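You operate a simulated robot arm through the tools that you are given. There is no shell and no other tool. Be economical: measure what you need, move in short steps, check, and stop when the job is done.

You are at the controls of a simulated robot arm. One attempt, no reset.

Task
Zero the balance for the white carton.
Fine: carton flat on the steel plate, inside its rim; beam free, turn the dial till the display shows LEVEL; lock the beam last. Where these are worked on the way, their far stop is far enough and under half their travel is too little: beam lock.

It is judged by the outcome, as a careful person would: the job done as asked, and still so three seconds after it is handed in. It fails if anything else is knocked over, pushed out of place, dropped, spilled or broken.

Robot
A 6-joint arm with a two-finger parallel gripper, fixed in place. Base frame: the origin is at the foot of the arm, x ahead of it, y to its left, z up. Readings come in m, rad, newtons and seconds.
With the tool pointing down near the work surface it reaches from about 0.14 to 0.58 m from the base axis. Its first joint turns from -1.152 to 1.152 rad. Payload 2.1 kg.
The TCP is the grasp point between the finger pads, 0.03 m short of the fingertips. In the tool frame z runs along the fingers and y along their closing line. The gripper opens to 0.094 m. The fingers are 0.028 m wide and 0.01 m thick; the gripper's body (0.05 by 0.096 m) begins 0.055 m behind the TCP.
Orientation is that of the tool frame in the base frame, as [roll, pitch, yaw] about the fixed x, y, z axes, in that order (R = Rz(yaw) Ry(pitch) Rx(roll)). With the fingers straight down and closing along the base's y, the tool's x points along the base's -x, its y along +y and its z along -z.

Tools
- The arm moves only by the tool arm_command. Its argument "increments" is one flat list of numbers, 7 for each row, row after row: the shift along the tool's x, y, z in units of 30 mm (1.0 is 30 mm), then the turn, a rotation vector about the tool's x, y, z in units of 4 degrees (1.0 is 4 degrees), then the finger opening in m, from 0 to 0.094. In form: [x, y, z, rx, ry, rz, gripper, x, y, z, rx, ry, rz, gripper, ...]. A call has 1 to 20 rows; each row shifts and turns the commanded pose from where the row before left it, along the tool's axes as they then stand. A call with a number of a shift or a turn outside -1 to 1 is refused whole. Rows are played at 5 a second. More than 0.05 m and 0.15 rad between two rows, or a gripper value outside its range, and nothing of the call is played. A pose out of reach is approached as far as the arm can. The call stops where the force on the tool passes 90 N (or 10 N more than at its start, if that is more) or the arm is blocked; 0.2 s more then pass. Each finger travels about 0.072 m/s and halts on what it meets, pressing with about 44 N; the grip force reading is that of the motor and also rises with nothing between the fingers. The clock runs only during rows and for 0.2 s after the last one: add rows that do not move to give the fingers time. It gives the time, the measured TCP pose, the force on the tool (base axes), the opening and the grip force at its end, in the units of the frame above (readings bear some noise), with the torque about the TCP (base axes, N m) and any sound that the robot's microphone picked up.
- Cameras (640 x 400 px; columns grow to the right, rows downward): "scene" is fixed at [0.0349, -0.3551, 0.5]; the picture's right is [0.93, -0.37, 0.00], its down [-0.16, -0.40, -0.90] and it looks along [0.34, 0.84, -0.43] (base axes); focal length 243 px, centre (320, 200). "wrist" rides on the gripper at [0.076, 0.014, -0.103] in the tool frame; the picture's right is [-0.18, 0.98, 0.00], its down [-0.75, -0.14, -0.64] and it looks along [-0.63, -0.12, 0.77] (tool axes); focal length 243 px, centre (320, 200).
- get_image(camera): a new picture of that camera. The clock stands still meanwhile.
- locate(camera, pixels): for up to 12 pixels [column, row] of the newest picture of that camera ("zoom" is the newest enlarged one), the place [x, y, z] in the base frame of the surface seen there, good to about 0.002 m. The clock stands still meanwhile.
- enlarge(camera, box): a new picture of the part [left, top, right, bottom] of that camera's present view, enlarged. The clock stands still meanwhile.
- hand_in(): hands the job in; it is judged then, once.

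Work in short steps. Measure before you move; look again where a grasp or a placing could have gone wrong, and mend it. You have 80 turns and 34 pictures in all, those below and enlarged ones among them. Open the gripper and draw the arm clear of the work before you hand the job in, unless the task says otherwise; then end with one line.

The tools are called by a JSON object that holds its "fn" and its "kwargs". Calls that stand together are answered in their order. arm_command: Moves the arm, as the interface text tells. Its arguments: {"type":"object","properties":{"increments":{"type":"array","items":{"type":"number"}}},"required":["increments"]} The other tools are called the same way: get_image (camera) takes a picture; locate (camera, pixels) gives the place of the surface under pixels of a picture; enlarge (camera, box) takes an enlarged picture of a part of a camera's view; hand_in () hands the job in.

At the start:

```text
time: 0.0
ee_pos: [0.2854, 0.1048, 0.4407]
ee_rot: [3.141, 0.001, -3.14]
force: [0.1, 0.1, 0.4]
torque: [0.01, 0.02, -0.01]
opening: 0.0941
grip_force: 0.0
```

scene: 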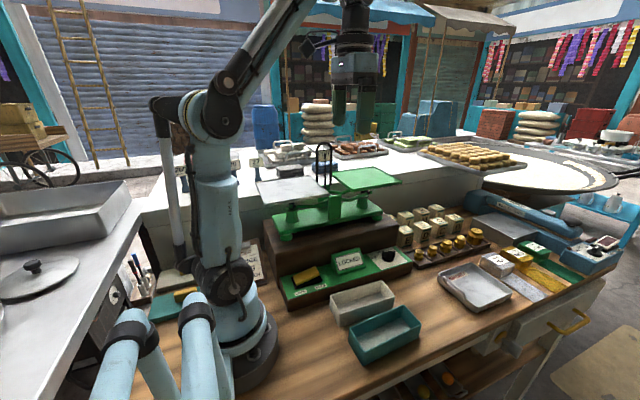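
wrist: 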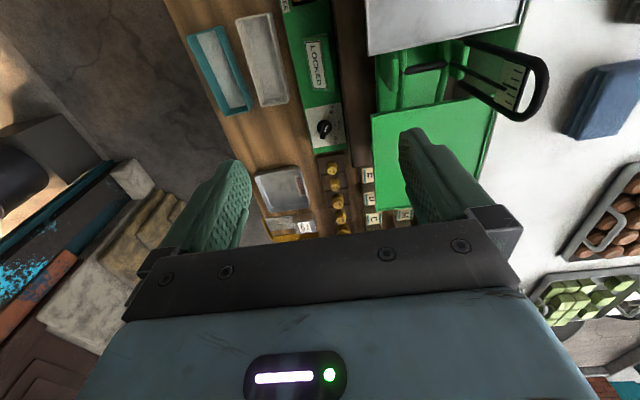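

The scene shows a green balance with two plates, a control strip with a LOCKED display, a dial and a yellow handle, and two open-looking boxes. I enlarge the work area to identify the carton, lock, dial.

{"fn": "enlarge", "kwargs": {"camera": "scene", "box": [240, 140, 440, 310]}}

{"fn": "enlarge", "kwargs": {"camera": "scene", "box": [380, 190, 600, 330]}}

```text
2.35 times, centred on (340, 225) of scene
```

zoom: 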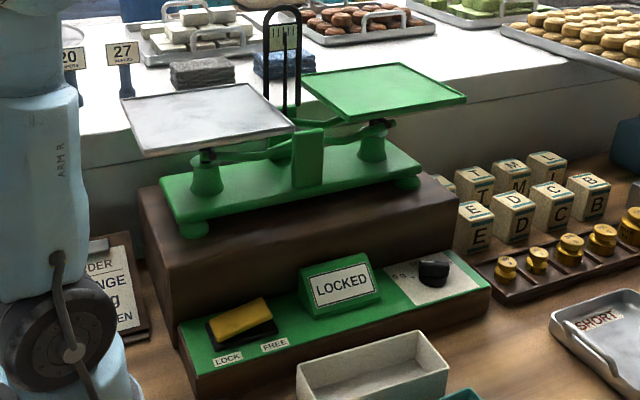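

```text
2.86 times, centred on (490, 260) of scene
```

zoom: 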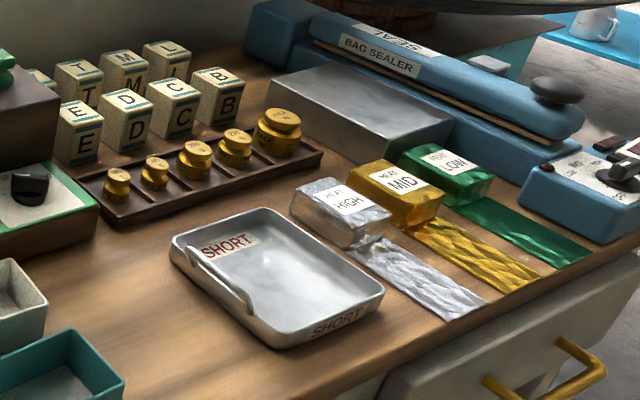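

White open carton at about (362,302), teal one beside it; steel plate left, yellow lock lever, dial right. I measure all of these.

{"fn": "get_image", "kwargs": {"camera": "scene"}}

{"fn": "locate", "kwargs": {"camera": "scene", "pixels": [[330, 294], [384, 282], [395, 297], [342, 312], [362, 303], [340, 325], [257, 181], [310, 177], [330, 194], [268, 206], [292, 190], [372, 180]]}}

{"fn": "locate", "kwargs": {"camera": "wrist", "pixels": [[323, 128], [315, 60], [285, 5], [330, 150], [260, 60], [242, 20], [270, 15], [285, 100], [260, 105], [445, 10], [370, 20], [520, 90]]}}

{"fn": "enlarge", "kwargs": {"camera": "scene", "box": [270, 230, 420, 320]}}

```text
29 pictures are left
```

scene: 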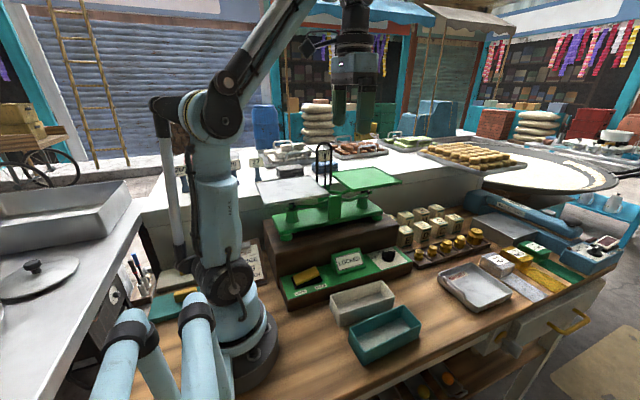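

```text
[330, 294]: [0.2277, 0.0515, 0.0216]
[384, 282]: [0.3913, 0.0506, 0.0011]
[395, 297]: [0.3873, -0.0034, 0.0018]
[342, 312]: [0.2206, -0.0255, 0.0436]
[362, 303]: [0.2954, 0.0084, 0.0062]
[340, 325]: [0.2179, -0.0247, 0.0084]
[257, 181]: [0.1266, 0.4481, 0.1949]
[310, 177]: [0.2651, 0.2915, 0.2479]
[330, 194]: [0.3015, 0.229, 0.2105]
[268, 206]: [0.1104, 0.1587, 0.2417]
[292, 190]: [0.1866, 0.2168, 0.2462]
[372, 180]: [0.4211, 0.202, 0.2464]
```

```text
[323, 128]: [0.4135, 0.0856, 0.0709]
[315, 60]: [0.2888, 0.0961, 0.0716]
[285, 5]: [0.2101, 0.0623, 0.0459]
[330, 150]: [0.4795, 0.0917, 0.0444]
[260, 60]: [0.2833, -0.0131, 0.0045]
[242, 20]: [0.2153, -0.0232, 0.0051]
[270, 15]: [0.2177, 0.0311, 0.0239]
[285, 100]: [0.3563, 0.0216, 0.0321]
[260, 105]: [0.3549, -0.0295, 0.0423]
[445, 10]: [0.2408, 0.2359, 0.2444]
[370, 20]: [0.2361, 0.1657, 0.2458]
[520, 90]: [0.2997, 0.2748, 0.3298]
```

```text
4.27 times, centred on (345, 275) of scene
```

zoom: 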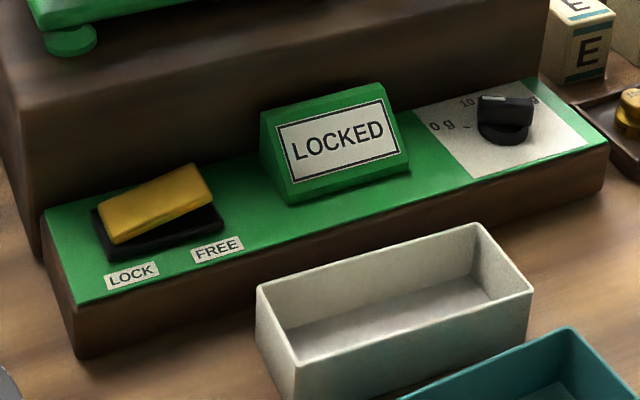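

The lock is a rocker (LOCK side down now, FREE side raised), and the dial is a knob with a pointer bar. I measure these and the carton's rims in this zoom.

{"fn": "locate", "kwargs": {"camera": "zoom", "pixels": [[105, 205], [198, 168], [212, 196], [118, 238], [160, 205], [504, 103], [482, 118], [527, 112], [505, 140], [335, 145], [150, 272], [230, 258]]}}

{"fn": "locate", "kwargs": {"camera": "zoom", "pixels": [[258, 287], [480, 227], [531, 292], [297, 366], [375, 256], [415, 330], [568, 330], [480, 365], [40, 215], [75, 303], [505, 260], [276, 325]]}}

{"fn": "enlarge", "kwargs": {"camera": "scene", "box": [240, 130, 410, 240]}}

```text
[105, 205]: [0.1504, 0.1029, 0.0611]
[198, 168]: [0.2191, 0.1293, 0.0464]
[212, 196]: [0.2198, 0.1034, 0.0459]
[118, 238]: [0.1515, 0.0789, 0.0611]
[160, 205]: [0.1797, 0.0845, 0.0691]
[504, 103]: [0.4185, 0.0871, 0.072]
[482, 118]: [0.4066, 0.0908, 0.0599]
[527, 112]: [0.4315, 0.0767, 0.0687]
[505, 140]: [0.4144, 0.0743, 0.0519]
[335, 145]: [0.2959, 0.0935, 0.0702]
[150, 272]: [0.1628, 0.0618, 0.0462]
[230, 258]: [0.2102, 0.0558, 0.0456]
```

```text
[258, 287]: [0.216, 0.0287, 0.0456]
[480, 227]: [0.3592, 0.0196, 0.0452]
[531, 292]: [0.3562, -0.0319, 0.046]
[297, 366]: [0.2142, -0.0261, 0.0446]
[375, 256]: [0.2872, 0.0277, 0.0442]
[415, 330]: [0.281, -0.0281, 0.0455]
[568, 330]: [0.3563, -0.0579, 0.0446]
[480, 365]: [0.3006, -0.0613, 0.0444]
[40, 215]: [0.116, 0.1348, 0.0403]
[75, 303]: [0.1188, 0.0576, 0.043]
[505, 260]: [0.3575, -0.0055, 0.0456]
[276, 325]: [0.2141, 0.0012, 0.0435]
```

```text
3.64 times, centred on (325, 185) of scene
```

zoom: 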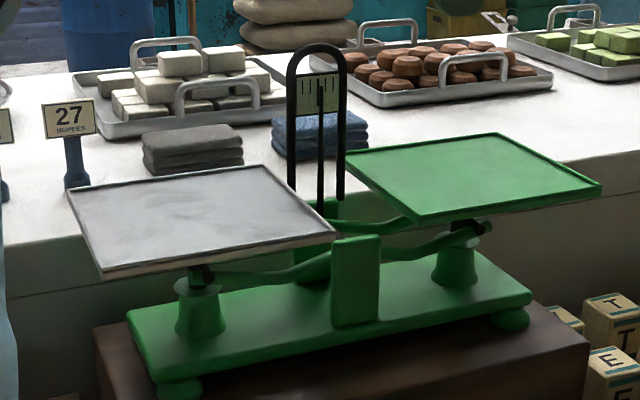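

Carton spans x 0.215–0.358, y about −0.03–0.028, top z 0.045. Now I measure the plate corners and the indicator arch.

{"fn": "locate", "kwargs": {"camera": "zoom", "pixels": [[72, 190], [258, 168], [335, 234], [104, 270], [110, 262], [200, 215], [292, 120], [341, 120], [318, 47], [256, 172], [328, 230], [150, 225]]}}

{"fn": "locate", "kwargs": {"camera": "wrist", "pixels": [[369, 50], [520, 22], [470, 38], [545, 80], [530, 118], [500, 100], [404, 70], [450, 68], [445, 30], [376, 45]]}}

```text
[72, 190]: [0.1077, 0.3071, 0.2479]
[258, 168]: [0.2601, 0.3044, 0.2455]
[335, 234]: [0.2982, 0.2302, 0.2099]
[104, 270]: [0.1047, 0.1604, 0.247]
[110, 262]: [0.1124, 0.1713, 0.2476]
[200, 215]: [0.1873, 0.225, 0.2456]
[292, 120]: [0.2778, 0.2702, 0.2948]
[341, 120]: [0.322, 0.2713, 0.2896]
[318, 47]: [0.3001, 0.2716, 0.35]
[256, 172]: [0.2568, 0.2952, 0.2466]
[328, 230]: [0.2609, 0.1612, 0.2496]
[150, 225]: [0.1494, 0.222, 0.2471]
```

```text
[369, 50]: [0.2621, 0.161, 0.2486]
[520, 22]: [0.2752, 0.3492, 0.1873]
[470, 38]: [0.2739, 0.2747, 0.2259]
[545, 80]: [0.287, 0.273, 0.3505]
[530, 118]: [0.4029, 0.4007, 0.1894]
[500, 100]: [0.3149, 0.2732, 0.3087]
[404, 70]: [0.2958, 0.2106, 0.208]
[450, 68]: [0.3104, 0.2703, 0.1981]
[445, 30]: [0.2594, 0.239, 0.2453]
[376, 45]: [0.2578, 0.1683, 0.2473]
```

Plate is x 0.106–0.262, y 0.160–0.306, top ≈0.246; the carton (0.143×0.056) fits lengthwise along x about centre (0.184, 0.233). I move above the carton, avoiding the balance, and look.

{"fn": "arm_command", "kwargs": {"increments": [0, -0.9, 0.5, 0, 0, 0, 0.094, 0, -0.9, 0.5, 0, 0, 0, 0.094, 0, -0.9, 0.5, 0, 0, 0, 0.094, 0, -0.9, 0.5, 0, 0, 0, 0.094, 0, 0, 1, 0, 0, 0, 0.08, 0, 0, 1, 0, 0, 0, 0.08, 0, 0, 1, 0, 0, 0, 0.08, 0, 0, 1, 0, 0, 0, 0.08, 0, 0, 1, 0, 0, 0, 0.08, 0, 0, 1, 0, 0, 0, 0.08, 0, 0, 0, 0, 0, 0, 0.08]}}

{"fn": "get_image", "kwargs": {"camera": "wrist"}}

```text
time: 2.4
ee_pos: [0.2881, -0.0045, 0.2043]
ee_rot: [3.139, 0.002, -3.14]
force: [0.3, 0.7, -0.7]
torque: [-0.01, 0.0, 0.01]
opening: 0.08
grip_force: 0.0
```

```text
26 pictures are left
```

wrist: 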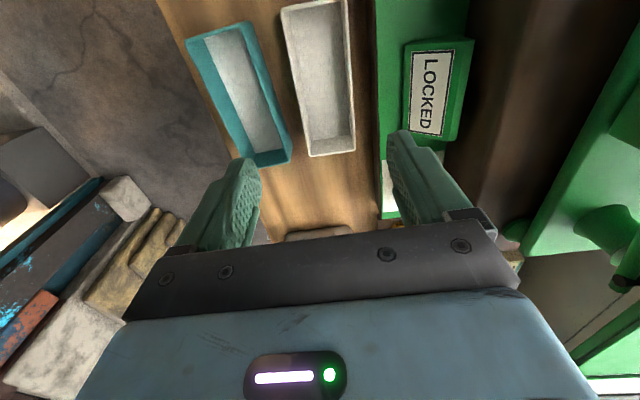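

The carton's four top corners show at about (283,10), (347,0), (354,152), (310,156); teal tray is left of it. I locate the corners and surroundings precisely.

{"fn": "locate", "kwargs": {"camera": "wrist", "pixels": [[282, 12], [346, 3], [354, 150], [309, 156], [296, 84], [350, 76], [254, 22], [274, 95], [290, 155], [380, 100], [325, 80], [188, 42]]}}

```text
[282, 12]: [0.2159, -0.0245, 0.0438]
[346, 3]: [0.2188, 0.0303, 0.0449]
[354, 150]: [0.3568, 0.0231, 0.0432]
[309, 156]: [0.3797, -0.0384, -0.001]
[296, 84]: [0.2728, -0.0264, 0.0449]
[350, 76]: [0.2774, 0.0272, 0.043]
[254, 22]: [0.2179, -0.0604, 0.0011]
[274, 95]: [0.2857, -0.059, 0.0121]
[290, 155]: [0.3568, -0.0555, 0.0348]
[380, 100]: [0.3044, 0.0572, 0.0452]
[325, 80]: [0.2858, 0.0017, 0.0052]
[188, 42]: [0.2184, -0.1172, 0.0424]
```

Carton centre ≈(0.287, 0.000), yawed about −3°. I turn the tool by that, narrow to 0.072 m and descend to z 0.044 straddling it.

{"fn": "arm_command", "kwargs": {"increments": [0.03, 0.15, 0.5, 0, 0, 0.7, 0.072, 0, 0, 1, 0, 0, 0, 0.072, 0, 0, 1, 0, 0, 0, 0.072, 0, 0, 1, 0, 0, 0, 0.072, 0, 0, 0.8, 0, 0, 0, 0.072, 0, 0, 0, 0, 0, 0, 0.072]}}

```text
time: 3.8
ee_pos: [0.2851, -0.0007, 0.0748]
ee_rot: [3.141, 0.002, 3.095]
force: [-0.2, -0.4, -0.6]
torque: [0.04, -0.01, 0.0]
opening: 0.0722
grip_force: 0.0
```

Fingertips are now at the carton's rim height with correct yaw and no contact. I go down the last 31 mm and close.

{"fn": "arm_command", "kwargs": {"increments": [-0.05, 0, 0.55, 0, 0, 0, 0.072, 0, 0, 0.48, 0, 0, 0, 0.072, 0, 0, 0, 0, 0, 0, 0.072, 0, 0, 0, 0, 0, 0, 0.04, 0, 0, 0, 0, 0, 0, 0.04, 0, 0, 0, 0, 0, 0, 0.04]}}

```text
time: 5.2
ee_pos: [0.2858, 0.001, 0.042]
ee_rot: [3.141, 0.002, 3.096]
force: [0.0, -0.1, -0.2]
torque: [-0.02, -0.01, 0.0]
opening: 0.0598
grip_force: 44.1
```

Carton gripped (opening 0.060, 44 N). I lift straight up and straighten the yaw back.

{"fn": "arm_command", "kwargs": {"increments": [0, 0, -0.5, 0, 0, 0, 0.04, 0, 0, -1, 0, 0, 0, 0.04, 0, 0, -1, 0, 0, 0, 0.04, 0, 0, -1, 0, 0, 0, 0.04, 0, 0, -1, 0, 0, 0, 0.04, 0, 0, -1, 0, 0, 0, 0.04, 0, 0, -1, 0, 0, 0, 0.04, 0, 0, -1, 0, 0, 0, 0.04, 0, 0, -1, 0, 0, 0, 0.04, 0, 0, -1, 0, 0, -0.65, 0.04, 0, 0, 0, 0, 0, 0, 0.04]}}

{"fn": "get_image", "kwargs": {"camera": "wrist"}}

```text
time: 7.6
ee_pos: [0.2857, 0.0015, 0.3271]
ee_rot: [-3.142, 0.001, 3.14]
force: [-0.6, 1.1, 0.0]
torque: [0.01, 0.03, -0.01]
opening: 0.0597
grip_force: 44.4
```

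```text
25 pictures are left
```

wrist: 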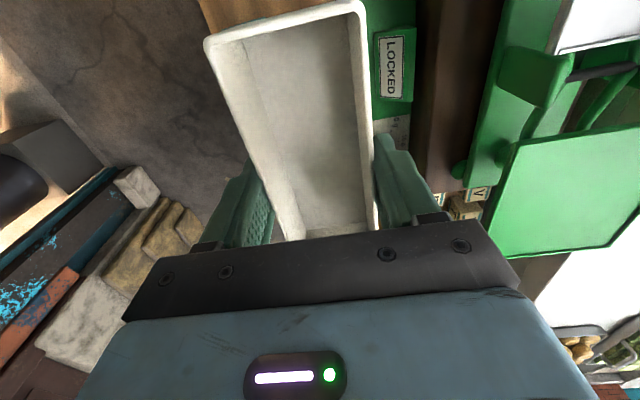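

Carton held level; near corners at (206,42) and (362,4). I measure its offset and yaw in the hand.

{"fn": "locate", "kwargs": {"camera": "wrist", "pixels": [[207, 41], [359, 4], [283, 22], [245, 135], [367, 110], [290, 232], [371, 200], [365, 60], [225, 90], [373, 225]]}}

{"fn": "enlarge", "kwargs": {"camera": "scene", "box": [260, 130, 460, 255]}}

```text
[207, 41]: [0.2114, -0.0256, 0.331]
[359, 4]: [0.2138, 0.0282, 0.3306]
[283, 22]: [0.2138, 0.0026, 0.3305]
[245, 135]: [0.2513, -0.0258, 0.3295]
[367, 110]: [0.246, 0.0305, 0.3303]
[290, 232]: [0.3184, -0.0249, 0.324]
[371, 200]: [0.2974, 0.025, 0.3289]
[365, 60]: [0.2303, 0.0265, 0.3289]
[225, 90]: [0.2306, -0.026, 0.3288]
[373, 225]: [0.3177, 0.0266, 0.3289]
```

```text
3.20 times, centred on (360, 192) of scene
```

zoom: 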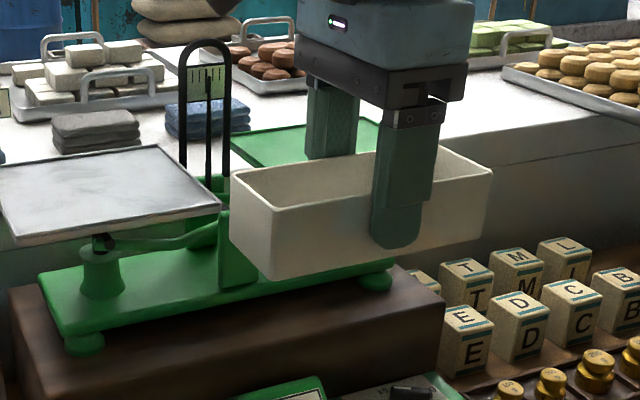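

Edges now run parallel to x. I locate the carton's two ends in the scene zoom.

{"fn": "locate", "kwargs": {"camera": "zoom", "pixels": [[275, 209], [490, 174], [279, 278], [484, 235], [233, 175], [460, 160], [330, 235], [240, 235], [455, 200], [253, 191]]}}

```text
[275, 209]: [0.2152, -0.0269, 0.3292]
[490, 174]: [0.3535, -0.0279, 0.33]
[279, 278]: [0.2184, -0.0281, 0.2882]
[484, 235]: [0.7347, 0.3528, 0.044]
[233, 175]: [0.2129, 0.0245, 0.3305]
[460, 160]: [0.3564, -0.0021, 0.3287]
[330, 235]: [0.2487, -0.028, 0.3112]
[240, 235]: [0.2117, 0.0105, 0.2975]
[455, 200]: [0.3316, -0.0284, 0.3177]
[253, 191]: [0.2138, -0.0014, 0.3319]
```

Carton centre is (0.2845, 0.000) against TCP (0.2857, 0.0015), so the placing TCP is (0.185, 0.2345). I transfer at this height (bottom ≈0.286, plate rim 0.249).

{"fn": "arm_command", "kwargs": {"increments": [0.84, 0.5, 0, 0, 0, 0, 0.04, 0.84, 0.5, 0, 0, 0, 0, 0.04, 0.84, 0.5, 0, 0, 0, 0, 0.04, 0.84, 0.5, 0, 0, 0, 0, 0.04, 0, 0.95, 0, 0, 0, 0, 0.04, 0, 0.95, 0, 0, 0, 0, 0.04, 0, 0.95, 0, 0, 0, 0, 0.04, 0, 0.95, 0, 0, 0, 0, 0.04, 0, 0.95, 0, 0, 0, 0, 0.04, 0, 0.95, 0, 0, 0, 0, 0.04, 0, 0, 0, 0, 0, 0, 0.04]}}

{"fn": "enlarge", "kwargs": {"camera": "scene", "box": [220, 130, 380, 230]}}

```text
time: 10.0
ee_pos: [0.1859, 0.2332, 0.3262]
ee_rot: [3.142, 0.001, 3.14]
force: [-0.3, 0.4, -0.8]
torque: [0.0, 0.04, 0.01]
opening: 0.0599
grip_force: 44.0
```

```text
4.00 times, centred on (300, 180) of scene
```

zoom: 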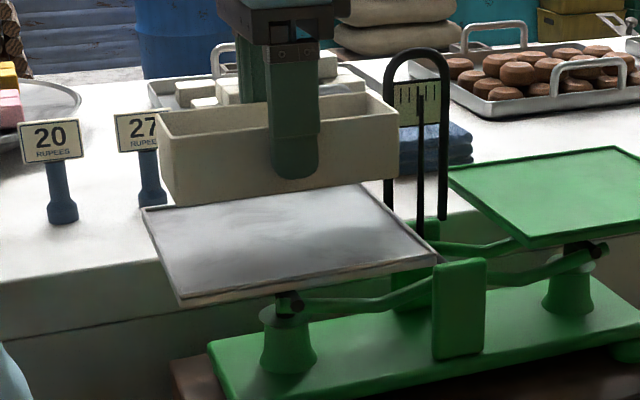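

Over the plate. I check carton corners and plate corners in this picture.

{"fn": "locate", "kwargs": {"camera": "zoom", "pixels": [[175, 136], [396, 116], [178, 203], [395, 168], [163, 116], [148, 212], [184, 302], [433, 264], [432, 258], [187, 294], [230, 160], [360, 140]]}}

```text
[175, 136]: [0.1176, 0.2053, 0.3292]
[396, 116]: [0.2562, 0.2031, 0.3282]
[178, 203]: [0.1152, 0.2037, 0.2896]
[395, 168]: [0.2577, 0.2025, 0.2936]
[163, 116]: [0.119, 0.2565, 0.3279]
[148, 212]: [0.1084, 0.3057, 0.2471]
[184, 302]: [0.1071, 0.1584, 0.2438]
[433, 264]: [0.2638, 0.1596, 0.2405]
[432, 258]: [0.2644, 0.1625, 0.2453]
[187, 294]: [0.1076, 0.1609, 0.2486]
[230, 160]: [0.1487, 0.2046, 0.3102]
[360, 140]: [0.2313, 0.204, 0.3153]
```

Carton x 0.1155–0.257 against plate 0.107–0.264: centred within 1 mm. I lower 33 mm, then read the force.

{"fn": "arm_command", "kwargs": {"increments": [0.03, 0, 0.5, 0, 0, 0, 0.04, 0, 0, 0.4, 0, 0, 0, 0.04, 0, 0, 0.2, 0, 0, 0, 0.04, 0, 0, 0, 0, 0, 0, 0.04]}}

{"fn": "enlarge", "kwargs": {"camera": "scene", "box": [240, 150, 360, 225]}}

```text
time: 11.0
ee_pos: [0.1856, 0.2311, 0.2929]
ee_rot: [3.138, 0.001, 3.14]
force: [0.1, 0.2, 0.1]
torque: [0.02, -0.02, 0.0]
opening: 0.0597
grip_force: 43.9
```

```text
5.33 times, centred on (300, 188) of scene
```

zoom: 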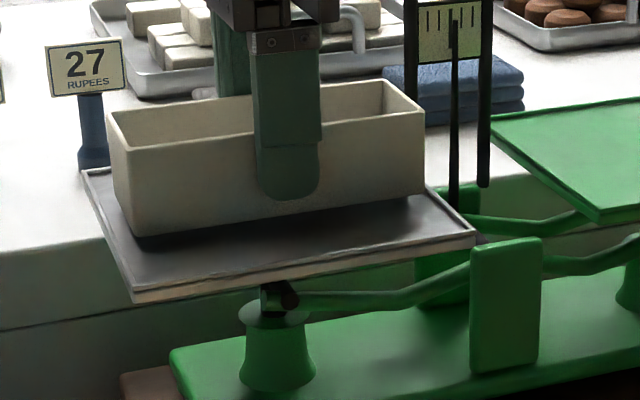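

A few mm left and well inside the rim. I lower in 1 mm steps.

{"fn": "arm_command", "kwargs": {"increments": [0, 0.03, 0.04, 0, 0, 0, 0.04, 0, 0, 0.04, 0, 0, 0, 0.04, 0, 0, 0.03, 0, 0, 0, 0.04, 0, 0, 0.03, 0, 0, 0, 0.04, 0, 0, 0, 0, 0, 0, 0.04]}}

```text
time: 12.2
ee_pos: [0.1844, 0.2329, 0.2894]
ee_rot: [3.141, 0.001, 3.14]
force: [-0.5, -0.1, 0.2]
torque: [0.01, -0.01, -0.01]
opening: 0.06
grip_force: 43.9
```

No contact yet; two more small descents.

{"fn": "arm_command", "kwargs": {"increments": [0, 0, 0.03, 0, 0, 0, 0.04, 0, 0, 0.03, 0, 0, 0, 0.04, 0, 0, 0, 0, 0, 0, 0.04]}}

```text
time: 13.0
ee_pos: [0.185, 0.2333, 0.2884]
ee_rot: [3.141, 0.001, 3.139]
force: [-0.2, -0.1, 0.6]
torque: [0.02, -0.02, 0.01]
opening: 0.0596
grip_force: 43.8
```

Still about at the expected contact (0.288). One more mm down.

{"fn": "arm_command", "kwargs": {"increments": [0, 0, 0.035, 0, 0, 0, 0.04, 0, 0, 0, 0, 0, 0, 0.04]}}

{"fn": "enlarge", "kwargs": {"camera": "scene", "box": [240, 150, 360, 225]}}

```text
time: 13.6
ee_pos: [0.1846, 0.2334, 0.2877]
ee_rot: [3.14, 0.004, 3.14]
force: [0.3, -0.1, 0.4]
torque: [-0.02, -0.05, -0.02]
opening: 0.0597
grip_force: 44.2
```

```text
5.33 times, centred on (300, 188) of scene
```

zoom: 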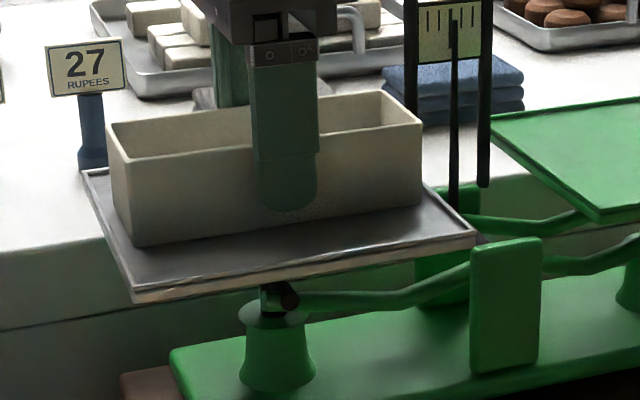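

Carton practically touches the plate. I lower 0.6 mm more and open the fingers to 0.08, then rise.

{"fn": "arm_command", "kwargs": {"increments": [0, 0, 0.025, 0, 0, 0, 0.04, 0, 0, 0, 0, 0, 0, 0.04, 0, 0, 0, 0, 0, 0, 0.064, 0, 0, 0, 0, 0, 0, 0.08, 0, 0, 0, 0, 0, 0, 0.08]}}

{"fn": "arm_command", "kwargs": {"increments": [0, 0, -0.4, 0, 0, 0, 0.08, 0, 0, -0.8, 0, 0, 0, 0.08, 0, 0, -1, 0, 0, 0, 0.08, 0, 0, -1, 0, 0, 0, 0.08, 0, -0.9, 0, 0, 0, 0, 0.08, 0, -0.9, 0, 0, 0, 0, 0.08, 0, -0.9, 0, 0, 0, 0, 0.08, 0, -0.9, 0, 0, 0, 0, 0.08, 0, 0, 0, 0, 0, 0, 0]}}

{"fn": "enlarge", "kwargs": {"camera": "scene", "box": [240, 150, 360, 225]}}

```text
time: 14.8
ee_pos: [0.1848, 0.2326, 0.286]
ee_rot: [3.141, 0.002, 3.14]
force: [0.0, 0.5, 0.2]
torque: [-0.02, 0.02, 0.03]
opening: 0.0798
grip_force: 0.0
```

```text
time: 16.8
ee_pos: [0.1827, 0.1254, 0.3827]
ee_rot: [3.14, 0.002, 3.14]
force: [0.0, -0.2, -0.2]
torque: [0.0, 0.03, 0.0]
opening: 0.0244
grip_force: 0.5
```

```text
5.33 times, centred on (300, 188) of scene
```

zoom: 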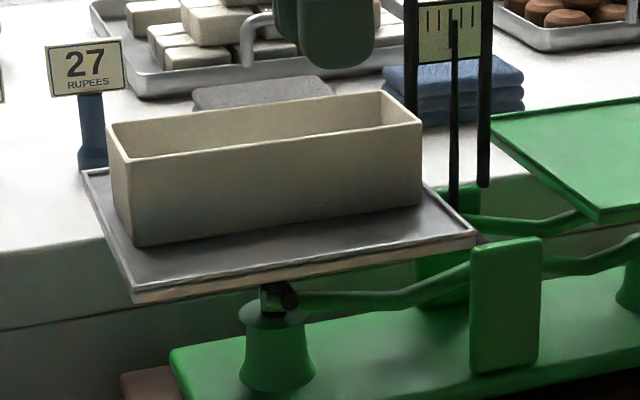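

Carton sits flat. Check its corners, and view the rocker closely.

{"fn": "locate", "kwargs": {"camera": "zoom", "pixels": [[128, 165], [421, 128], [135, 245], [419, 204], [108, 125], [95, 175], [470, 236], [135, 290]]}}

{"fn": "enlarge", "kwargs": {"camera": "scene", "box": [280, 255, 340, 310]}}

```text
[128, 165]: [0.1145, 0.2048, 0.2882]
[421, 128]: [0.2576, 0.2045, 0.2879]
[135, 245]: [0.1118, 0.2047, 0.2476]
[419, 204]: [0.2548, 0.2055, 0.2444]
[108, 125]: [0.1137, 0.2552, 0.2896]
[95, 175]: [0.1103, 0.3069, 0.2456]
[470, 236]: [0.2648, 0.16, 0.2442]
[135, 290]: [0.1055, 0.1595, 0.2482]
```

```text
7.27 times, centred on (310, 282) of scene
```

zoom: 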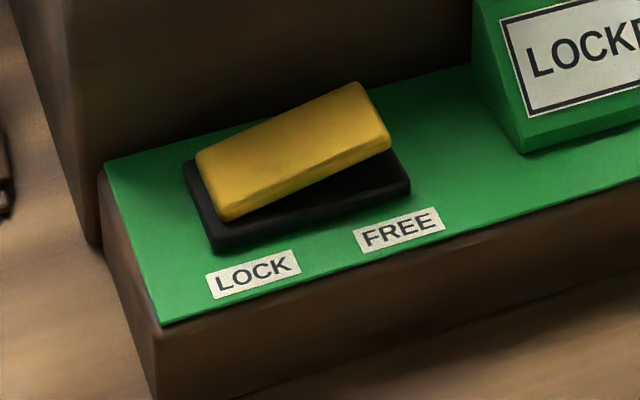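

Carton is within the rim. The rocker's FREE end (right, ~(355,120)) is raised; I measure the yellow top.

{"fn": "locate", "kwargs": {"camera": "zoom", "pixels": [[350, 92], [380, 132], [350, 115], [290, 145], [215, 165], [230, 200], [220, 180], [400, 190], [225, 240], [384, 150], [190, 175], [500, 60]]}}

```text
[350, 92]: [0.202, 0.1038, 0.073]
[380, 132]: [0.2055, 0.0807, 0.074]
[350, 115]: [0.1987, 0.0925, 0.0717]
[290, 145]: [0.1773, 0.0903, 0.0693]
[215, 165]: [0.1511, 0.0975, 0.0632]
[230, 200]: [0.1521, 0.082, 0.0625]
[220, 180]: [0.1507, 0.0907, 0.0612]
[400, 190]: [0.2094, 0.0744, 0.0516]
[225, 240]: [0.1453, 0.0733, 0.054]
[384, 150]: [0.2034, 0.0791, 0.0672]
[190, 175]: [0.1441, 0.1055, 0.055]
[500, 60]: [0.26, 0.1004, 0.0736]
```

Rocker top spans x 0.150–0.206, y 0.079–0.104, pivot ~x 0.178; I'll press at (0.203, 0.091). First move over it with fingers closed and turn the tool 90° so the gripper body is narrow toward the balance.

{"fn": "arm_command", "kwargs": {"increments": [-0.35, -0.57, 0, 0, 0, 0, 0, -0.35, -0.57, 0, 0, 0, 0, 0, 0, 0, 0, 0, 0, -1, 0, 0, 0, 0, 0, 0, -1, 0, 0, 0, 0, 0, 0, -1, 0, 0, 0, 0, 0, 0, -1, 0, 0, 0, 0, 0, 0, -1, 0, 0, 0, 0, 0, 0, -1, 0, 0, 0, 0, 0, 0, -1, 0, 0, 0, 0, 0, 0, -1, 0, 0, 0, 0, 0, 0, -1, 0, 0, 0, 0, 0, 0, -1, 0, 0, 0, 0, 0, 0, -1, 0, 0, 0, 0, 0, 0, -1, 0, 0, 0, 0, 0, 0, -1, 0, 0, 0, 0, 0, 0, -1, 0, 0, 0, 0, 0, 0, -1, 0, 0, 0, 0, 0, 0, -1, 0, 0, 0, 0, 0, 0, -1, 0, 0, 0, 0, 0, 0, -1, 0]}}

{"fn": "arm_command", "kwargs": {"increments": [0, 0, 0, 0, 0, -1, 0, 0, 0, 0, 0, 0, -1, 0, 0, 0, 0, 0, 0, -1, 0, 0, 0, 0, 0, 0, -1, 0, 0, 0, 0, 0, 0, -0.5, 0, 0, 0, 0, 0, 0, 0, 0]}}

```text
time: 21.0
ee_pos: [0.2057, 0.0903, 0.3828]
ee_rot: [-3.14, 0.002, -1.885]
force: [1.2, -0.7, 0.5]
torque: [-0.03, -0.02, 0.02]
opening: 0.0
grip_force: 32.5
```

```text
time: 22.4
ee_pos: [0.2061, 0.0911, 0.3818]
ee_rot: [-3.14, 0.0, -1.573]
force: [0.3, 0.4, -0.2]
torque: [-0.03, 0.01, 0.02]
opening: 0.0
grip_force: 32.3
```

Oriented as planned (tool x = −y, tool y = −x). I descend to tip 1 cm above the rocker.

{"fn": "arm_command", "kwargs": {"increments": [0, 0.07, 1, 0, 0, 0, 0, 0, 0, 1, 0, 0, 0, 0, 0, 0, 1, 0, 0, 0, 0, 0, 0, 1, 0, 0, 0, 0, 0, 0, 1, 0, 0, 0, 0, 0, 0, 1, 0, 0, 0, 0, 0, 0, 1, 0, 0, 0, 0, 0, 0, 1, 0, 0, 0, 0, 0, 0, 0.8, 0, 0, 0, 0, 0, 0, 0, 0, 0, 0, 0]}}

{"fn": "enlarge", "kwargs": {"camera": "scene", "box": [260, 215, 420, 315]}}

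```text
time: 24.6
ee_pos: [0.2029, 0.0909, 0.1161]
ee_rot: [-3.139, 0.001, -1.572]
force: [-0.2, -0.4, 0.5]
torque: [-0.01, -0.04, -0.01]
opening: 0.0003
grip_force: 33.2
```

```text
4.00 times, centred on (340, 265) of scene
```

zoom: 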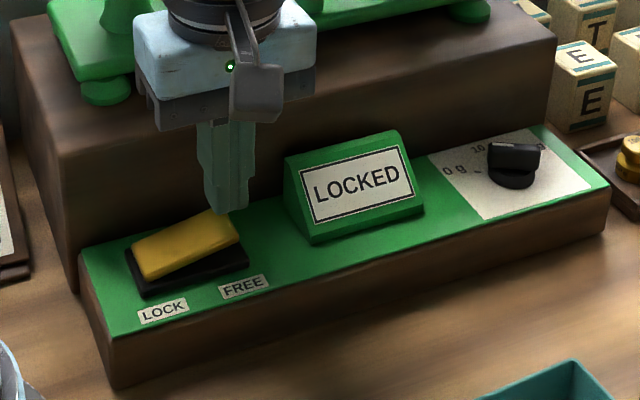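

The fingertips are just above the FREE end (≈(225,212)). I press down in steps of 3–4 mm.

{"fn": "arm_command", "kwargs": {"increments": [0, 0, 0.3, 0, 0, 0, 0, 0, 0, 0.15, 0, 0, 0, 0, 0, 0, 0.12, 0, 0, 0, 0, 0, 0, 0.1, 0, 0, 0, 0, 0, 0, 0, 0, 0, 0, 0]}}

{"fn": "enlarge", "kwargs": {"camera": "scene", "box": [260, 215, 420, 315]}}

```text
time: 25.8
ee_pos: [0.2055, 0.0916, 0.096]
ee_rot: [-3.139, 0.002, -1.573]
force: [-0.4, 0.1, 0.0]
torque: [0.0, 0.01, 0.03]
opening: 0.0001
grip_force: 32.7
```

```text
4.00 times, centred on (340, 265) of scene
```

zoom: 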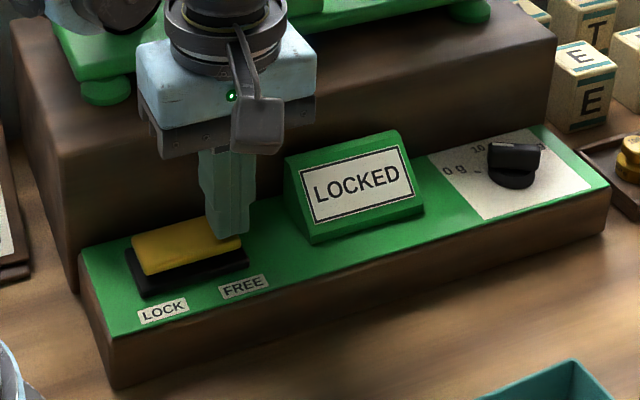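

The rocker is being tipped (nearly level now). I push further in 1.5 mm steps, watching the force.

{"fn": "arm_command", "kwargs": {"increments": [0, 0.05, 0.06, 0, 0, 0, 0, 0, 0, 0.05, 0, 0, 0, 0, 0, 0, 0.05, 0, 0, 0, 0, 0, 0, 0, 0, 0, 0, 0]}}

{"fn": "enlarge", "kwargs": {"camera": "scene", "box": [260, 215, 420, 315]}}

```text
time: 26.8
ee_pos: [0.2031, 0.0911, 0.0927]
ee_rot: [3.14, 0.001, -1.572]
force: [-3.5, -2.1, 30.3]
torque: [-0.1, 0.39, 0.09]
opening: 0.0
grip_force: 32.6
```

```text
4.00 times, centred on (340, 265) of scene
```

zoom: 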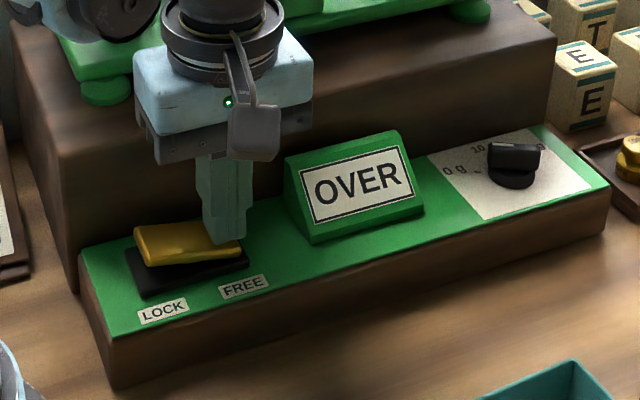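

Display reads OVER with 30 N at the stop: beam free. I rise 6 cm and look at the dial from the wrist and scene.

{"fn": "arm_command", "kwargs": {"increments": [0, 0, -0.5, 0, 0, 0, 0, 0, 0, -1, 0, 0, 0, 0, 0, 0, -1, 0, 0, 0, 0, 0, -1, 0, 0, 0, 0, 0, 0, -1, 0, 0, 0, 0, 0, 0, 0, 0, 0, 0, 0, 0]}}

{"fn": "enlarge", "kwargs": {"camera": "scene", "box": [360, 235, 420, 280]}}

{"fn": "get_image", "kwargs": {"camera": "wrist"}}

```text
time: 28.2
ee_pos: [0.2635, 0.0899, 0.1672]
ee_rot: [-3.14, 0.002, -1.572]
force: [-0.3, -0.1, -0.7]
torque: [0.01, 0.01, 0.0]
opening: 0.0001
grip_force: 32.5
```

```text
8.89 times, centred on (390, 258) of scene
```

zoom: 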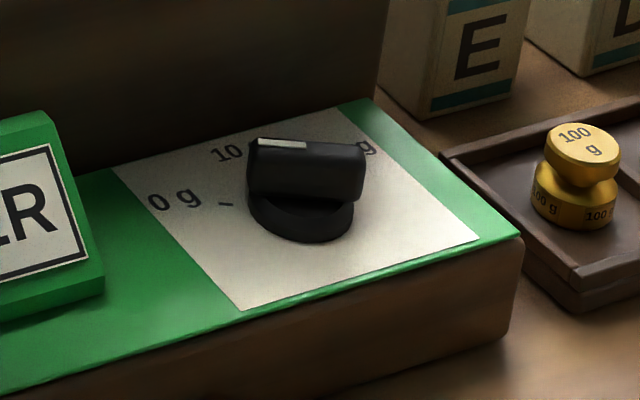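

```text
14 pictures are left
```

wrist: 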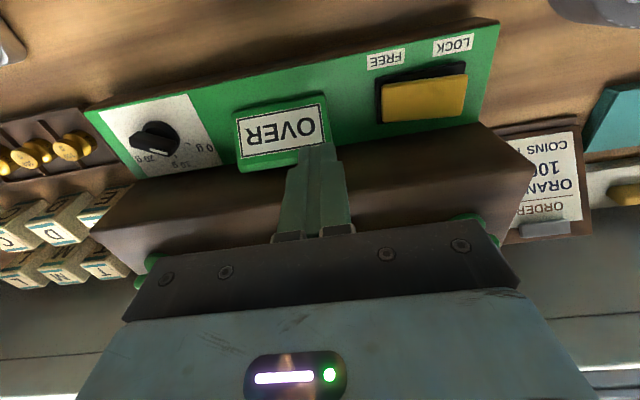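

I enlarge the wrist view of the dial to read its pointer and scale.

{"fn": "enlarge", "kwargs": {"camera": "wrist", "box": [95, 85, 225, 185]}}

{"fn": "locate", "kwargs": {"camera": "wrist", "pixels": [[136, 139], [178, 148], [158, 128], [155, 155], [157, 140], [203, 148], [181, 163], [145, 157], [100, 115], [195, 95], [220, 165]]}}

```text
4.00 times, centred on (160, 135) of wrist
```

zoom: 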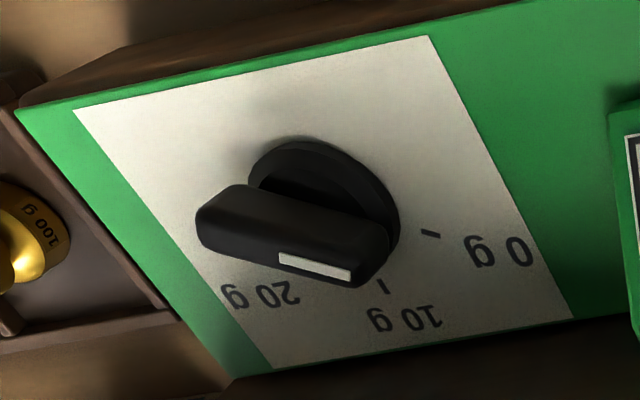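

```text
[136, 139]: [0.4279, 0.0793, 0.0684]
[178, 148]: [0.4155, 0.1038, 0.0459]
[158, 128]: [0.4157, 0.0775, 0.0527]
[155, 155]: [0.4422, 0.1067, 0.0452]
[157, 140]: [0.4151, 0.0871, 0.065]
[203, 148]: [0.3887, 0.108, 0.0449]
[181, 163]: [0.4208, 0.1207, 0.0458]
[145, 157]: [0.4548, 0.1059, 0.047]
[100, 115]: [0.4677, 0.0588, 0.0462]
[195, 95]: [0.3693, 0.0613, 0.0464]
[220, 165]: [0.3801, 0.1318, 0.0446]
```

I measure the bar ends and scale marks from this zoom.

{"fn": "locate", "kwargs": {"camera": "zoom", "pixels": [[215, 200], [205, 235], [360, 245], [378, 240], [300, 230], [320, 265], [430, 233], [381, 286], [315, 165], [265, 165], [395, 220], [380, 165]]}}

```text
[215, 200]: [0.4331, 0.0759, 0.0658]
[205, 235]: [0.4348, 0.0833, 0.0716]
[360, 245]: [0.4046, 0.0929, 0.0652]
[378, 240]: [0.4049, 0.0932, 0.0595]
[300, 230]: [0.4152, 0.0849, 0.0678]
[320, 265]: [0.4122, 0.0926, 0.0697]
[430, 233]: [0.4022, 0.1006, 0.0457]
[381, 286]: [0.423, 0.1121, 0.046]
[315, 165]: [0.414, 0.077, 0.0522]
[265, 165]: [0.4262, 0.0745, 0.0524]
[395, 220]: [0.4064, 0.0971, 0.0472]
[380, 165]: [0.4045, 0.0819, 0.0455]
```

The dial bar runs along about −30°/150°, with its white pointer at the 0 g tick (≈150°); raising the tare means turning clockwise from above. I check plinth geometry for gripper clearance.

{"fn": "locate", "kwargs": {"camera": "wrist", "pixels": [[130, 195], [150, 190], [100, 230], [200, 215], [230, 190], [120, 250], [250, 220], [480, 135], [520, 165], [140, 262]]}}

```text
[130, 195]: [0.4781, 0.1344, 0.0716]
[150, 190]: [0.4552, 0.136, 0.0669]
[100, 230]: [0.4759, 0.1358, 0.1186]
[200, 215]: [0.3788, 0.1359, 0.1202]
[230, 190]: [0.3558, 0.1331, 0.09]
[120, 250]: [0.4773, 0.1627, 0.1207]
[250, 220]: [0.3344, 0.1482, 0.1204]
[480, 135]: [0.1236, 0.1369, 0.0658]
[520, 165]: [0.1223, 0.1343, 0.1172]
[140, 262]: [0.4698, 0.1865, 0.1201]
```

Plinth top is z 0.12, so the gripper body (≥0.14) clears it. I move over the dial and turn the tool +60° to align with the bar, fingers opened to 0.036.

{"fn": "arm_command", "kwargs": {"increments": [0, -0.87, 0, 0, 0, 0, 0, 0, -0.87, 0, 0, 0, 0, 0, 0, -0.87, 0, 0, 0, 0, 0, 0, -0.87, 0, 0, 0, 0, 0, 0, -0.87, 0, 0, 0, 0, 0, 0, -0.87, 0, 0, 0, 0, 0, 0, 0, 0, 0, 0, -1, 0.036, 0, 0, 0, 0, 0, -1, 0.036, 0, 0, 0, 0, 0, -1, 0.036, 0, 0, 0, 0, 0, -1, 0.036, 0, 0, 0, 0, 0, -1, 0.036, 0, 0, 0, 0, 0, -1, 0.036, 0, 0, 0, 0, 0, -1, 0.036, 0, 0, 0, 0, 0, -1, 0.036, 0, 0, 0, 0, 0, -1, 0.036, 0, 0, 0, 0, 0, -1, 0.036, 0, 0, 0, 0, 0, -1, 0.036, 0, 0, 0, 0, 0, -1, 0.036, 0, 0, 0, 0, 0, -1, 0.036, 0, 0, 0, 0, 0, -1, 0.036]}}

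{"fn": "enlarge", "kwargs": {"camera": "wrist", "box": [220, 40, 420, 190]}}

```text
time: 32.4
ee_pos: [0.419, 0.0911, 0.1678]
ee_rot: [-3.139, 0.001, -0.592]
force: [0.3, -0.7, 0.2]
torque: [-0.02, -0.01, 0.02]
opening: 0.0359
grip_force: 0.1
```

```text
2.67 times, centred on (320, 115) of wrist
```

zoom: 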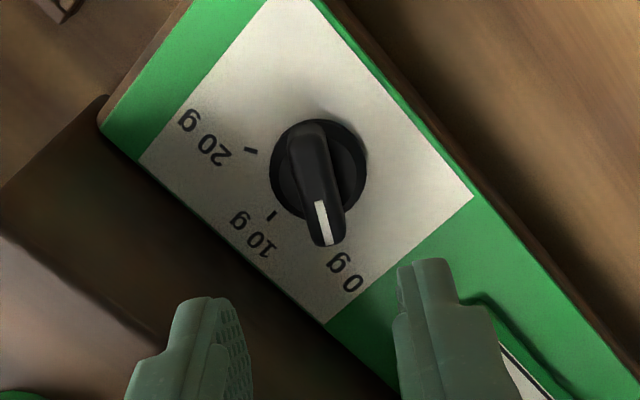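

Clear view: bar from (303,130) to (328,242), pointer at 0 g; 20 g at left. I locate the bar.

{"fn": "locate", "kwargs": {"camera": "zoom", "pixels": [[306, 128], [327, 240], [318, 205], [309, 160], [322, 215], [272, 170], [365, 170], [250, 150], [271, 215], [320, 121], [300, 165], [345, 225]]}}

```text
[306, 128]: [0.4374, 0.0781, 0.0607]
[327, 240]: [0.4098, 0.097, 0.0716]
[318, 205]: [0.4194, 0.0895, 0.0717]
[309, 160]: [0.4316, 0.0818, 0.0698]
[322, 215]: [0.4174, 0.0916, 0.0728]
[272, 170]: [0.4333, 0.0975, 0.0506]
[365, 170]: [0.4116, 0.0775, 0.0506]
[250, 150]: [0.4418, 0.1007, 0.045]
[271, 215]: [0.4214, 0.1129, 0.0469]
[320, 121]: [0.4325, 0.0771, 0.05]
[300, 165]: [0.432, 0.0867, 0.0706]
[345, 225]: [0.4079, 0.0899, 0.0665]
```

Dial centre ≈(0.4225, 0.0877), bar at −34°, matching the tool yaw. I centre and descend to TCP z 0.086 (tips 5 mm above the dial skirt).

{"fn": "arm_command", "kwargs": {"increments": [0.16, 0.03, 0.8, 0, 0, 0, 0.036, 0, 0, 0.8, 0, 0, 0, 0.036, 0, 0, 0.7, 0, 0, 0, 0.036, 0, 0, 0.42, 0, 0, 0, 0.036, 0, 0, 0, 0, 0, 0, 0.036]}}

```text
time: 33.6
ee_pos: [0.4231, 0.0878, 0.0878]
ee_rot: [-3.141, 0.001, -0.595]
force: [-0.3, 0.4, -0.4]
torque: [-0.04, 0.01, -0.01]
opening: 0.0358
grip_force: 0.0
```

Positioned with no contact. I close on the bar.

{"fn": "arm_command", "kwargs": {"increments": [0, 0, 0, 0, 0, 0, 0.02, 0, 0, 0, 0, 0, 0, 0, 0, 0, 0, 0, 0, 0, 0, 0, 0, 0, 0, 0, 0, 0]}}

```text
time: 34.6
ee_pos: [0.4231, 0.0877, 0.0881]
ee_rot: [-3.137, 0.0, -0.595]
force: [14.2, 13.0, -5.7]
torque: [0.14, -0.07, 0.01]
opening: 0.0117
grip_force: 44.8
```

Gripped (opening 0.0117); a side force of ~19 N shows I'm ~1 mm off centre. I ease −1 mm along tool y and turn the dial 8° clockwise (+rz tool).

{"fn": "arm_command", "kwargs": {"increments": [0, -0.03, 0, 0, 0, 0, 0, 0, 0, 0, 0, 0, 0, 0, 0, 0, 0, 0, 0, 0.5, 0, 0, 0, 0, 0, 0, 0.5, 0, 0, 0, 0, 0, 0, 0.5, 0, 0, 0, 0, 0, 0, 0.5, 0, 0, 0, 0, 0, 0, 0, 0]}}

```text
time: 36.2
ee_pos: [0.4234, 0.0883, 0.0865]
ee_rot: [-3.138, 0.0, -0.736]
force: [7.8, 13.6, 36.1]
torque: [0.37, 0.0, -0.06]
opening: 0.0118
grip_force: 44.9
```

An upward force of 36 N suggests pressing down on the dial; I raise 1.2 mm and ease sideways a bit.

{"fn": "arm_command", "kwargs": {"increments": [0, -0.02, -0.04, 0, 0, 0, 0, 0, 0, 0, 0, 0, 0, 0]}}

{"fn": "enlarge", "kwargs": {"camera": "scene", "box": [320, 220, 440, 295]}}

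```text
time: 36.8
ee_pos: [0.4231, 0.0888, 0.0861]
ee_rot: [-3.141, 0.001, -0.734]
force: [9.3, 9.8, -17.7]
torque: [0.6, 0.33, -0.02]
opening: 0.0118
grip_force: 44.9
```

```text
5.33 times, centred on (380, 258) of scene
```

zoom: 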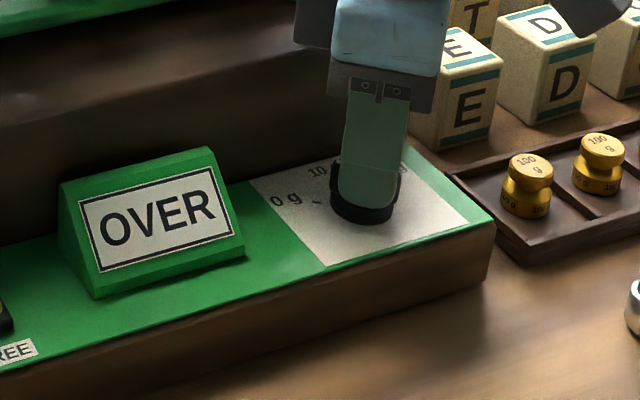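

OVER still; forces modest. I turn 24° more and check force.

{"fn": "arm_command", "kwargs": {"increments": [0, 0, 0.015, 0, 0, 1, 0, 0, 0, 0, 0, 0, 1, 0, 0, 0, 0, 0, 0, 1, 0, 0, 0, 0, 0, 0, 1, 0, 0, 0, 0, 0, 0, 1, 0, 0, 0, 0, 0, 0, 1, 0, 0, 0, 0, 0, 0, 0, 0]}}

```text
time: 38.4
ee_pos: [0.4239, 0.088, 0.0877]
ee_rot: [-3.139, -0.002, -1.155]
force: [-3.6, -0.1, -15.5]
torque: [-0.02, 0.14, -0.02]
opening: 0.0119
grip_force: 44.8
```

Forces fine. I turn another 20° (to about 10 g) and look at display and needle together.

{"fn": "arm_command", "kwargs": {"increments": [0, 0, 0.01, 0, 0, 1, 0, 0, 0, 0, 0, 0, 1, 0, 0, 0, 0, 0, 0, 1, 0, 0, 0, 0, 0, 0, 1, 0, 0, 0, 0, 0, 0, 1, 0, 0, 0, 0, 0, 0, 0, 0, 0, 0, 0, 0, 0, 0, 0]}}

{"fn": "enlarge", "kwargs": {"camera": "scene", "box": [270, 135, 470, 280]}}

```text
time: 40.0
ee_pos: [0.4215, 0.088, 0.0858]
ee_rot: [3.137, 0.0, -1.503]
force: [-19.0, -13.5, -20.2]
torque: [0.68, 0.29, -0.01]
opening: 0.0117
grip_force: 44.7
```

```text
2.76 times, centred on (370, 208) of scene
```

zoom: 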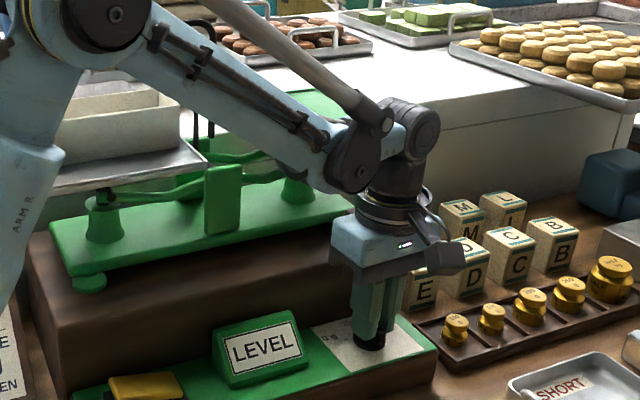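

LEVEL already. I relieve the side forces slightly, open the fingers in place, and rise.

{"fn": "arm_command", "kwargs": {"increments": [0.015, 0.03, 0.02, 0, 0, 0, 0, 0, 0, 0, 0, 0, 0, 0, 0, 0, 0, 0, 0, 0, 0.02, 0, 0, 0, 0, 0, 0, 0.036, 0, 0, 0, 0, 0, 0, 0.036]}}

{"fn": "arm_command", "kwargs": {"increments": [0, 0, -0.5, 0, 0, 0, 0.036, 0, 0, -1, 0, 0, 0, 0.036, 0, 0, -1, 0, 0, 0, 0.036, 0, 0, -0.5, 0, 0, 0, 0, 0, 0, 0, 0, 0, 0, 0]}}

{"fn": "get_image", "kwargs": {"camera": "wrist"}}

```text
time: 41.2
ee_pos: [0.4217, 0.088, 0.0864]
ee_rot: [-3.14, 0.001, -1.502]
force: [-0.2, -0.6, 0.1]
torque: [-0.03, 0.0, 0.0]
opening: 0.0359
grip_force: 0.1
```

```text
time: 42.4
ee_pos: [0.4228, 0.0863, 0.1775]
ee_rot: [-3.139, 0.003, -1.503]
force: [-0.5, 0.2, -0.3]
torque: [0.01, 0.02, 0.0]
opening: 0.0
grip_force: 33.2
```

```text
9 pictures are left
```

wrist: 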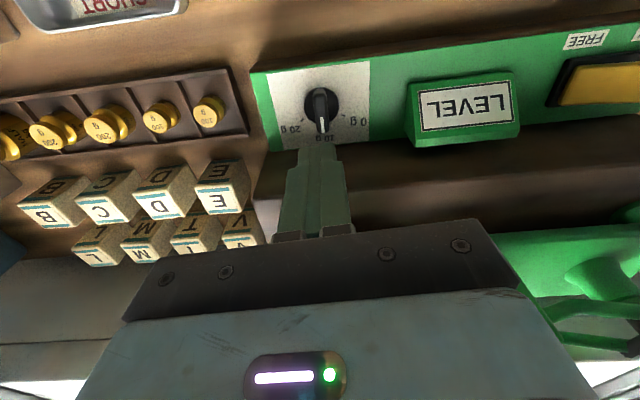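

Still LEVEL after release, pointer near 10 g. Now I move back over the rocker's LOCK end (x≈0.153, y≈0.091).

{"fn": "arm_command", "kwargs": {"increments": [0, 0, 0, 0, 0, 0.97, 0, -0.157, 1, 0, 0, 0, 0, 0, 0, 1, 0, 0, 0, 0, 0, 0, 1, 0, 0, 0, 0, 0, 0, 1, 0, 0, 0, 0, 0, 0, 1, 0, 0, 0, 0, 0, 0, 1, 0, 0, 0, 0, 0, 0, 1, 0, 0, 0, 0, 0, 0, 1, 0, 0, 0, 0, 0, 0, 1, 0, 0, 0, 0, 0, 0, 0, 0, 0, 0, 0, 0]}}

```text
time: 44.8
ee_pos: [0.154, 0.0921, 0.1777]
ee_rot: [-3.139, 0.004, -1.569]
force: [0.4, 0.9, 0.1]
torque: [-0.03, 0.0, 0.03]
opening: 0.0004
grip_force: 33.0
```

In place. I descend to just above the LOCK end and press it down in small steps to the same depth that worked before (TCP ≈0.093).

{"fn": "arm_command", "kwargs": {"increments": [0, 0, 1, 0, 0, 0, 0, 0, 0, 1, 0, 0, 0, 0, 0, 0, 0.2, 0, 0, 0, 0, 0, 0, 0.15, 0, 0, 0, 0, 0, 0, 0.15, 0, 0, 0, 0, 0, 0, 0.12, 0, 0, 0, 0, 0, 0, 0.1, 0, 0, 0, 0, 0, 0, 0, 0, 0, 0, 0]}}

```text
time: 46.6
ee_pos: [0.1526, 0.0935, 0.0949]
ee_rot: [-3.14, 0.002, -1.569]
force: [0.1, -0.1, 0.1]
torque: [0.02, -0.03, -0.03]
opening: 0.0
grip_force: 33.1
```

A bit further until the stop force shows.

{"fn": "arm_command", "kwargs": {"increments": [0, 0, 0.06, 0, 0, 0, 0, 0, 0, 0.05, 0, 0, 0, 0, 0, 0, 0, 0, 0, 0, 0]}}

{"fn": "enlarge", "kwargs": {"camera": "scene", "box": [250, 150, 420, 300]}}

```text
time: 47.4
ee_pos: [0.1533, 0.0934, 0.0926]
ee_rot: [3.14, 0.0, -1.569]
force: [-15.4, -11.9, 73.4]
torque: [-0.32, -0.19, -0.08]
opening: 0.0
grip_force: 33.0
```

```text
2.67 times, centred on (335, 225) of scene
```

zoom: 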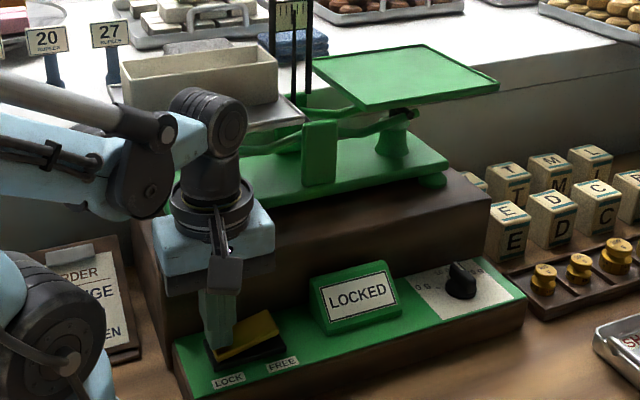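

Display reads LOCKED at the stop. I retract upward, and away from the balance.

{"fn": "arm_command", "kwargs": {"increments": [0, 0, -0.5, 0, 0, 0, 0, 0, 0, -1, 0, 0, 0, 0, 0.3, -0.5, -0.8, 0, 0, 0, 0, 0.3, -0.5, -0.8, 0, 0, 0, 0, 0.3, -0.5, -0.8, 0, 0, 0, 0, 0.3, -0.5, -0.8, 0, 0, 0, 0, 0, 0, -1, 0, 0, 0, 0.06, 0, 0, -1, 0, 0, 0, 0.06, 0, 0, -1, 0, 0, 0, 0.06, 0, 0, 0, 0, 0, 0, 0.06]}}

{"fn": "enlarge", "kwargs": {"camera": "scene", "box": [230, 130, 430, 300]}}

```text
time: 49.6
ee_pos: [0.2105, 0.0567, 0.3227]
ee_rot: [-3.139, 0.001, -1.571]
force: [-0.2, 0.4, -0.3]
torque: [-0.02, -0.01, 0.04]
opening: 0.0601
grip_force: 0.1
```

```text
2.35 times, centred on (330, 215) of scene
```

zoom: 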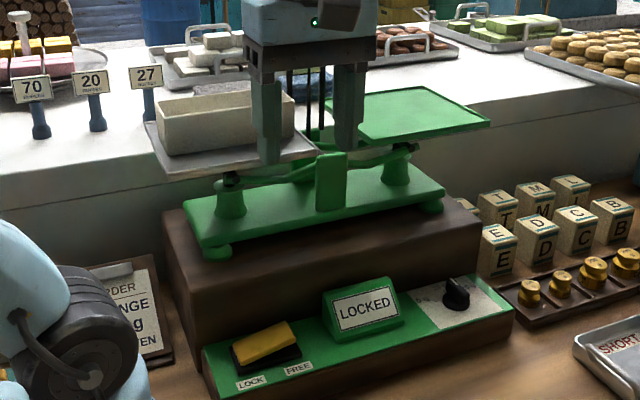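

Carton sits on the steel plate, rocker is on LOCK, display LOCKED, arm clear and gripper open. I hand in.

{"fn": "hand_in", "kwargs": {}}

```text
The job is handed in.
```

The white carton sits flat on the steel plate inside its rim. With the beam free I turned the dial to about 10 g, where the display showed LEVEL. I then locked the beam, and the display shows LOCKED.
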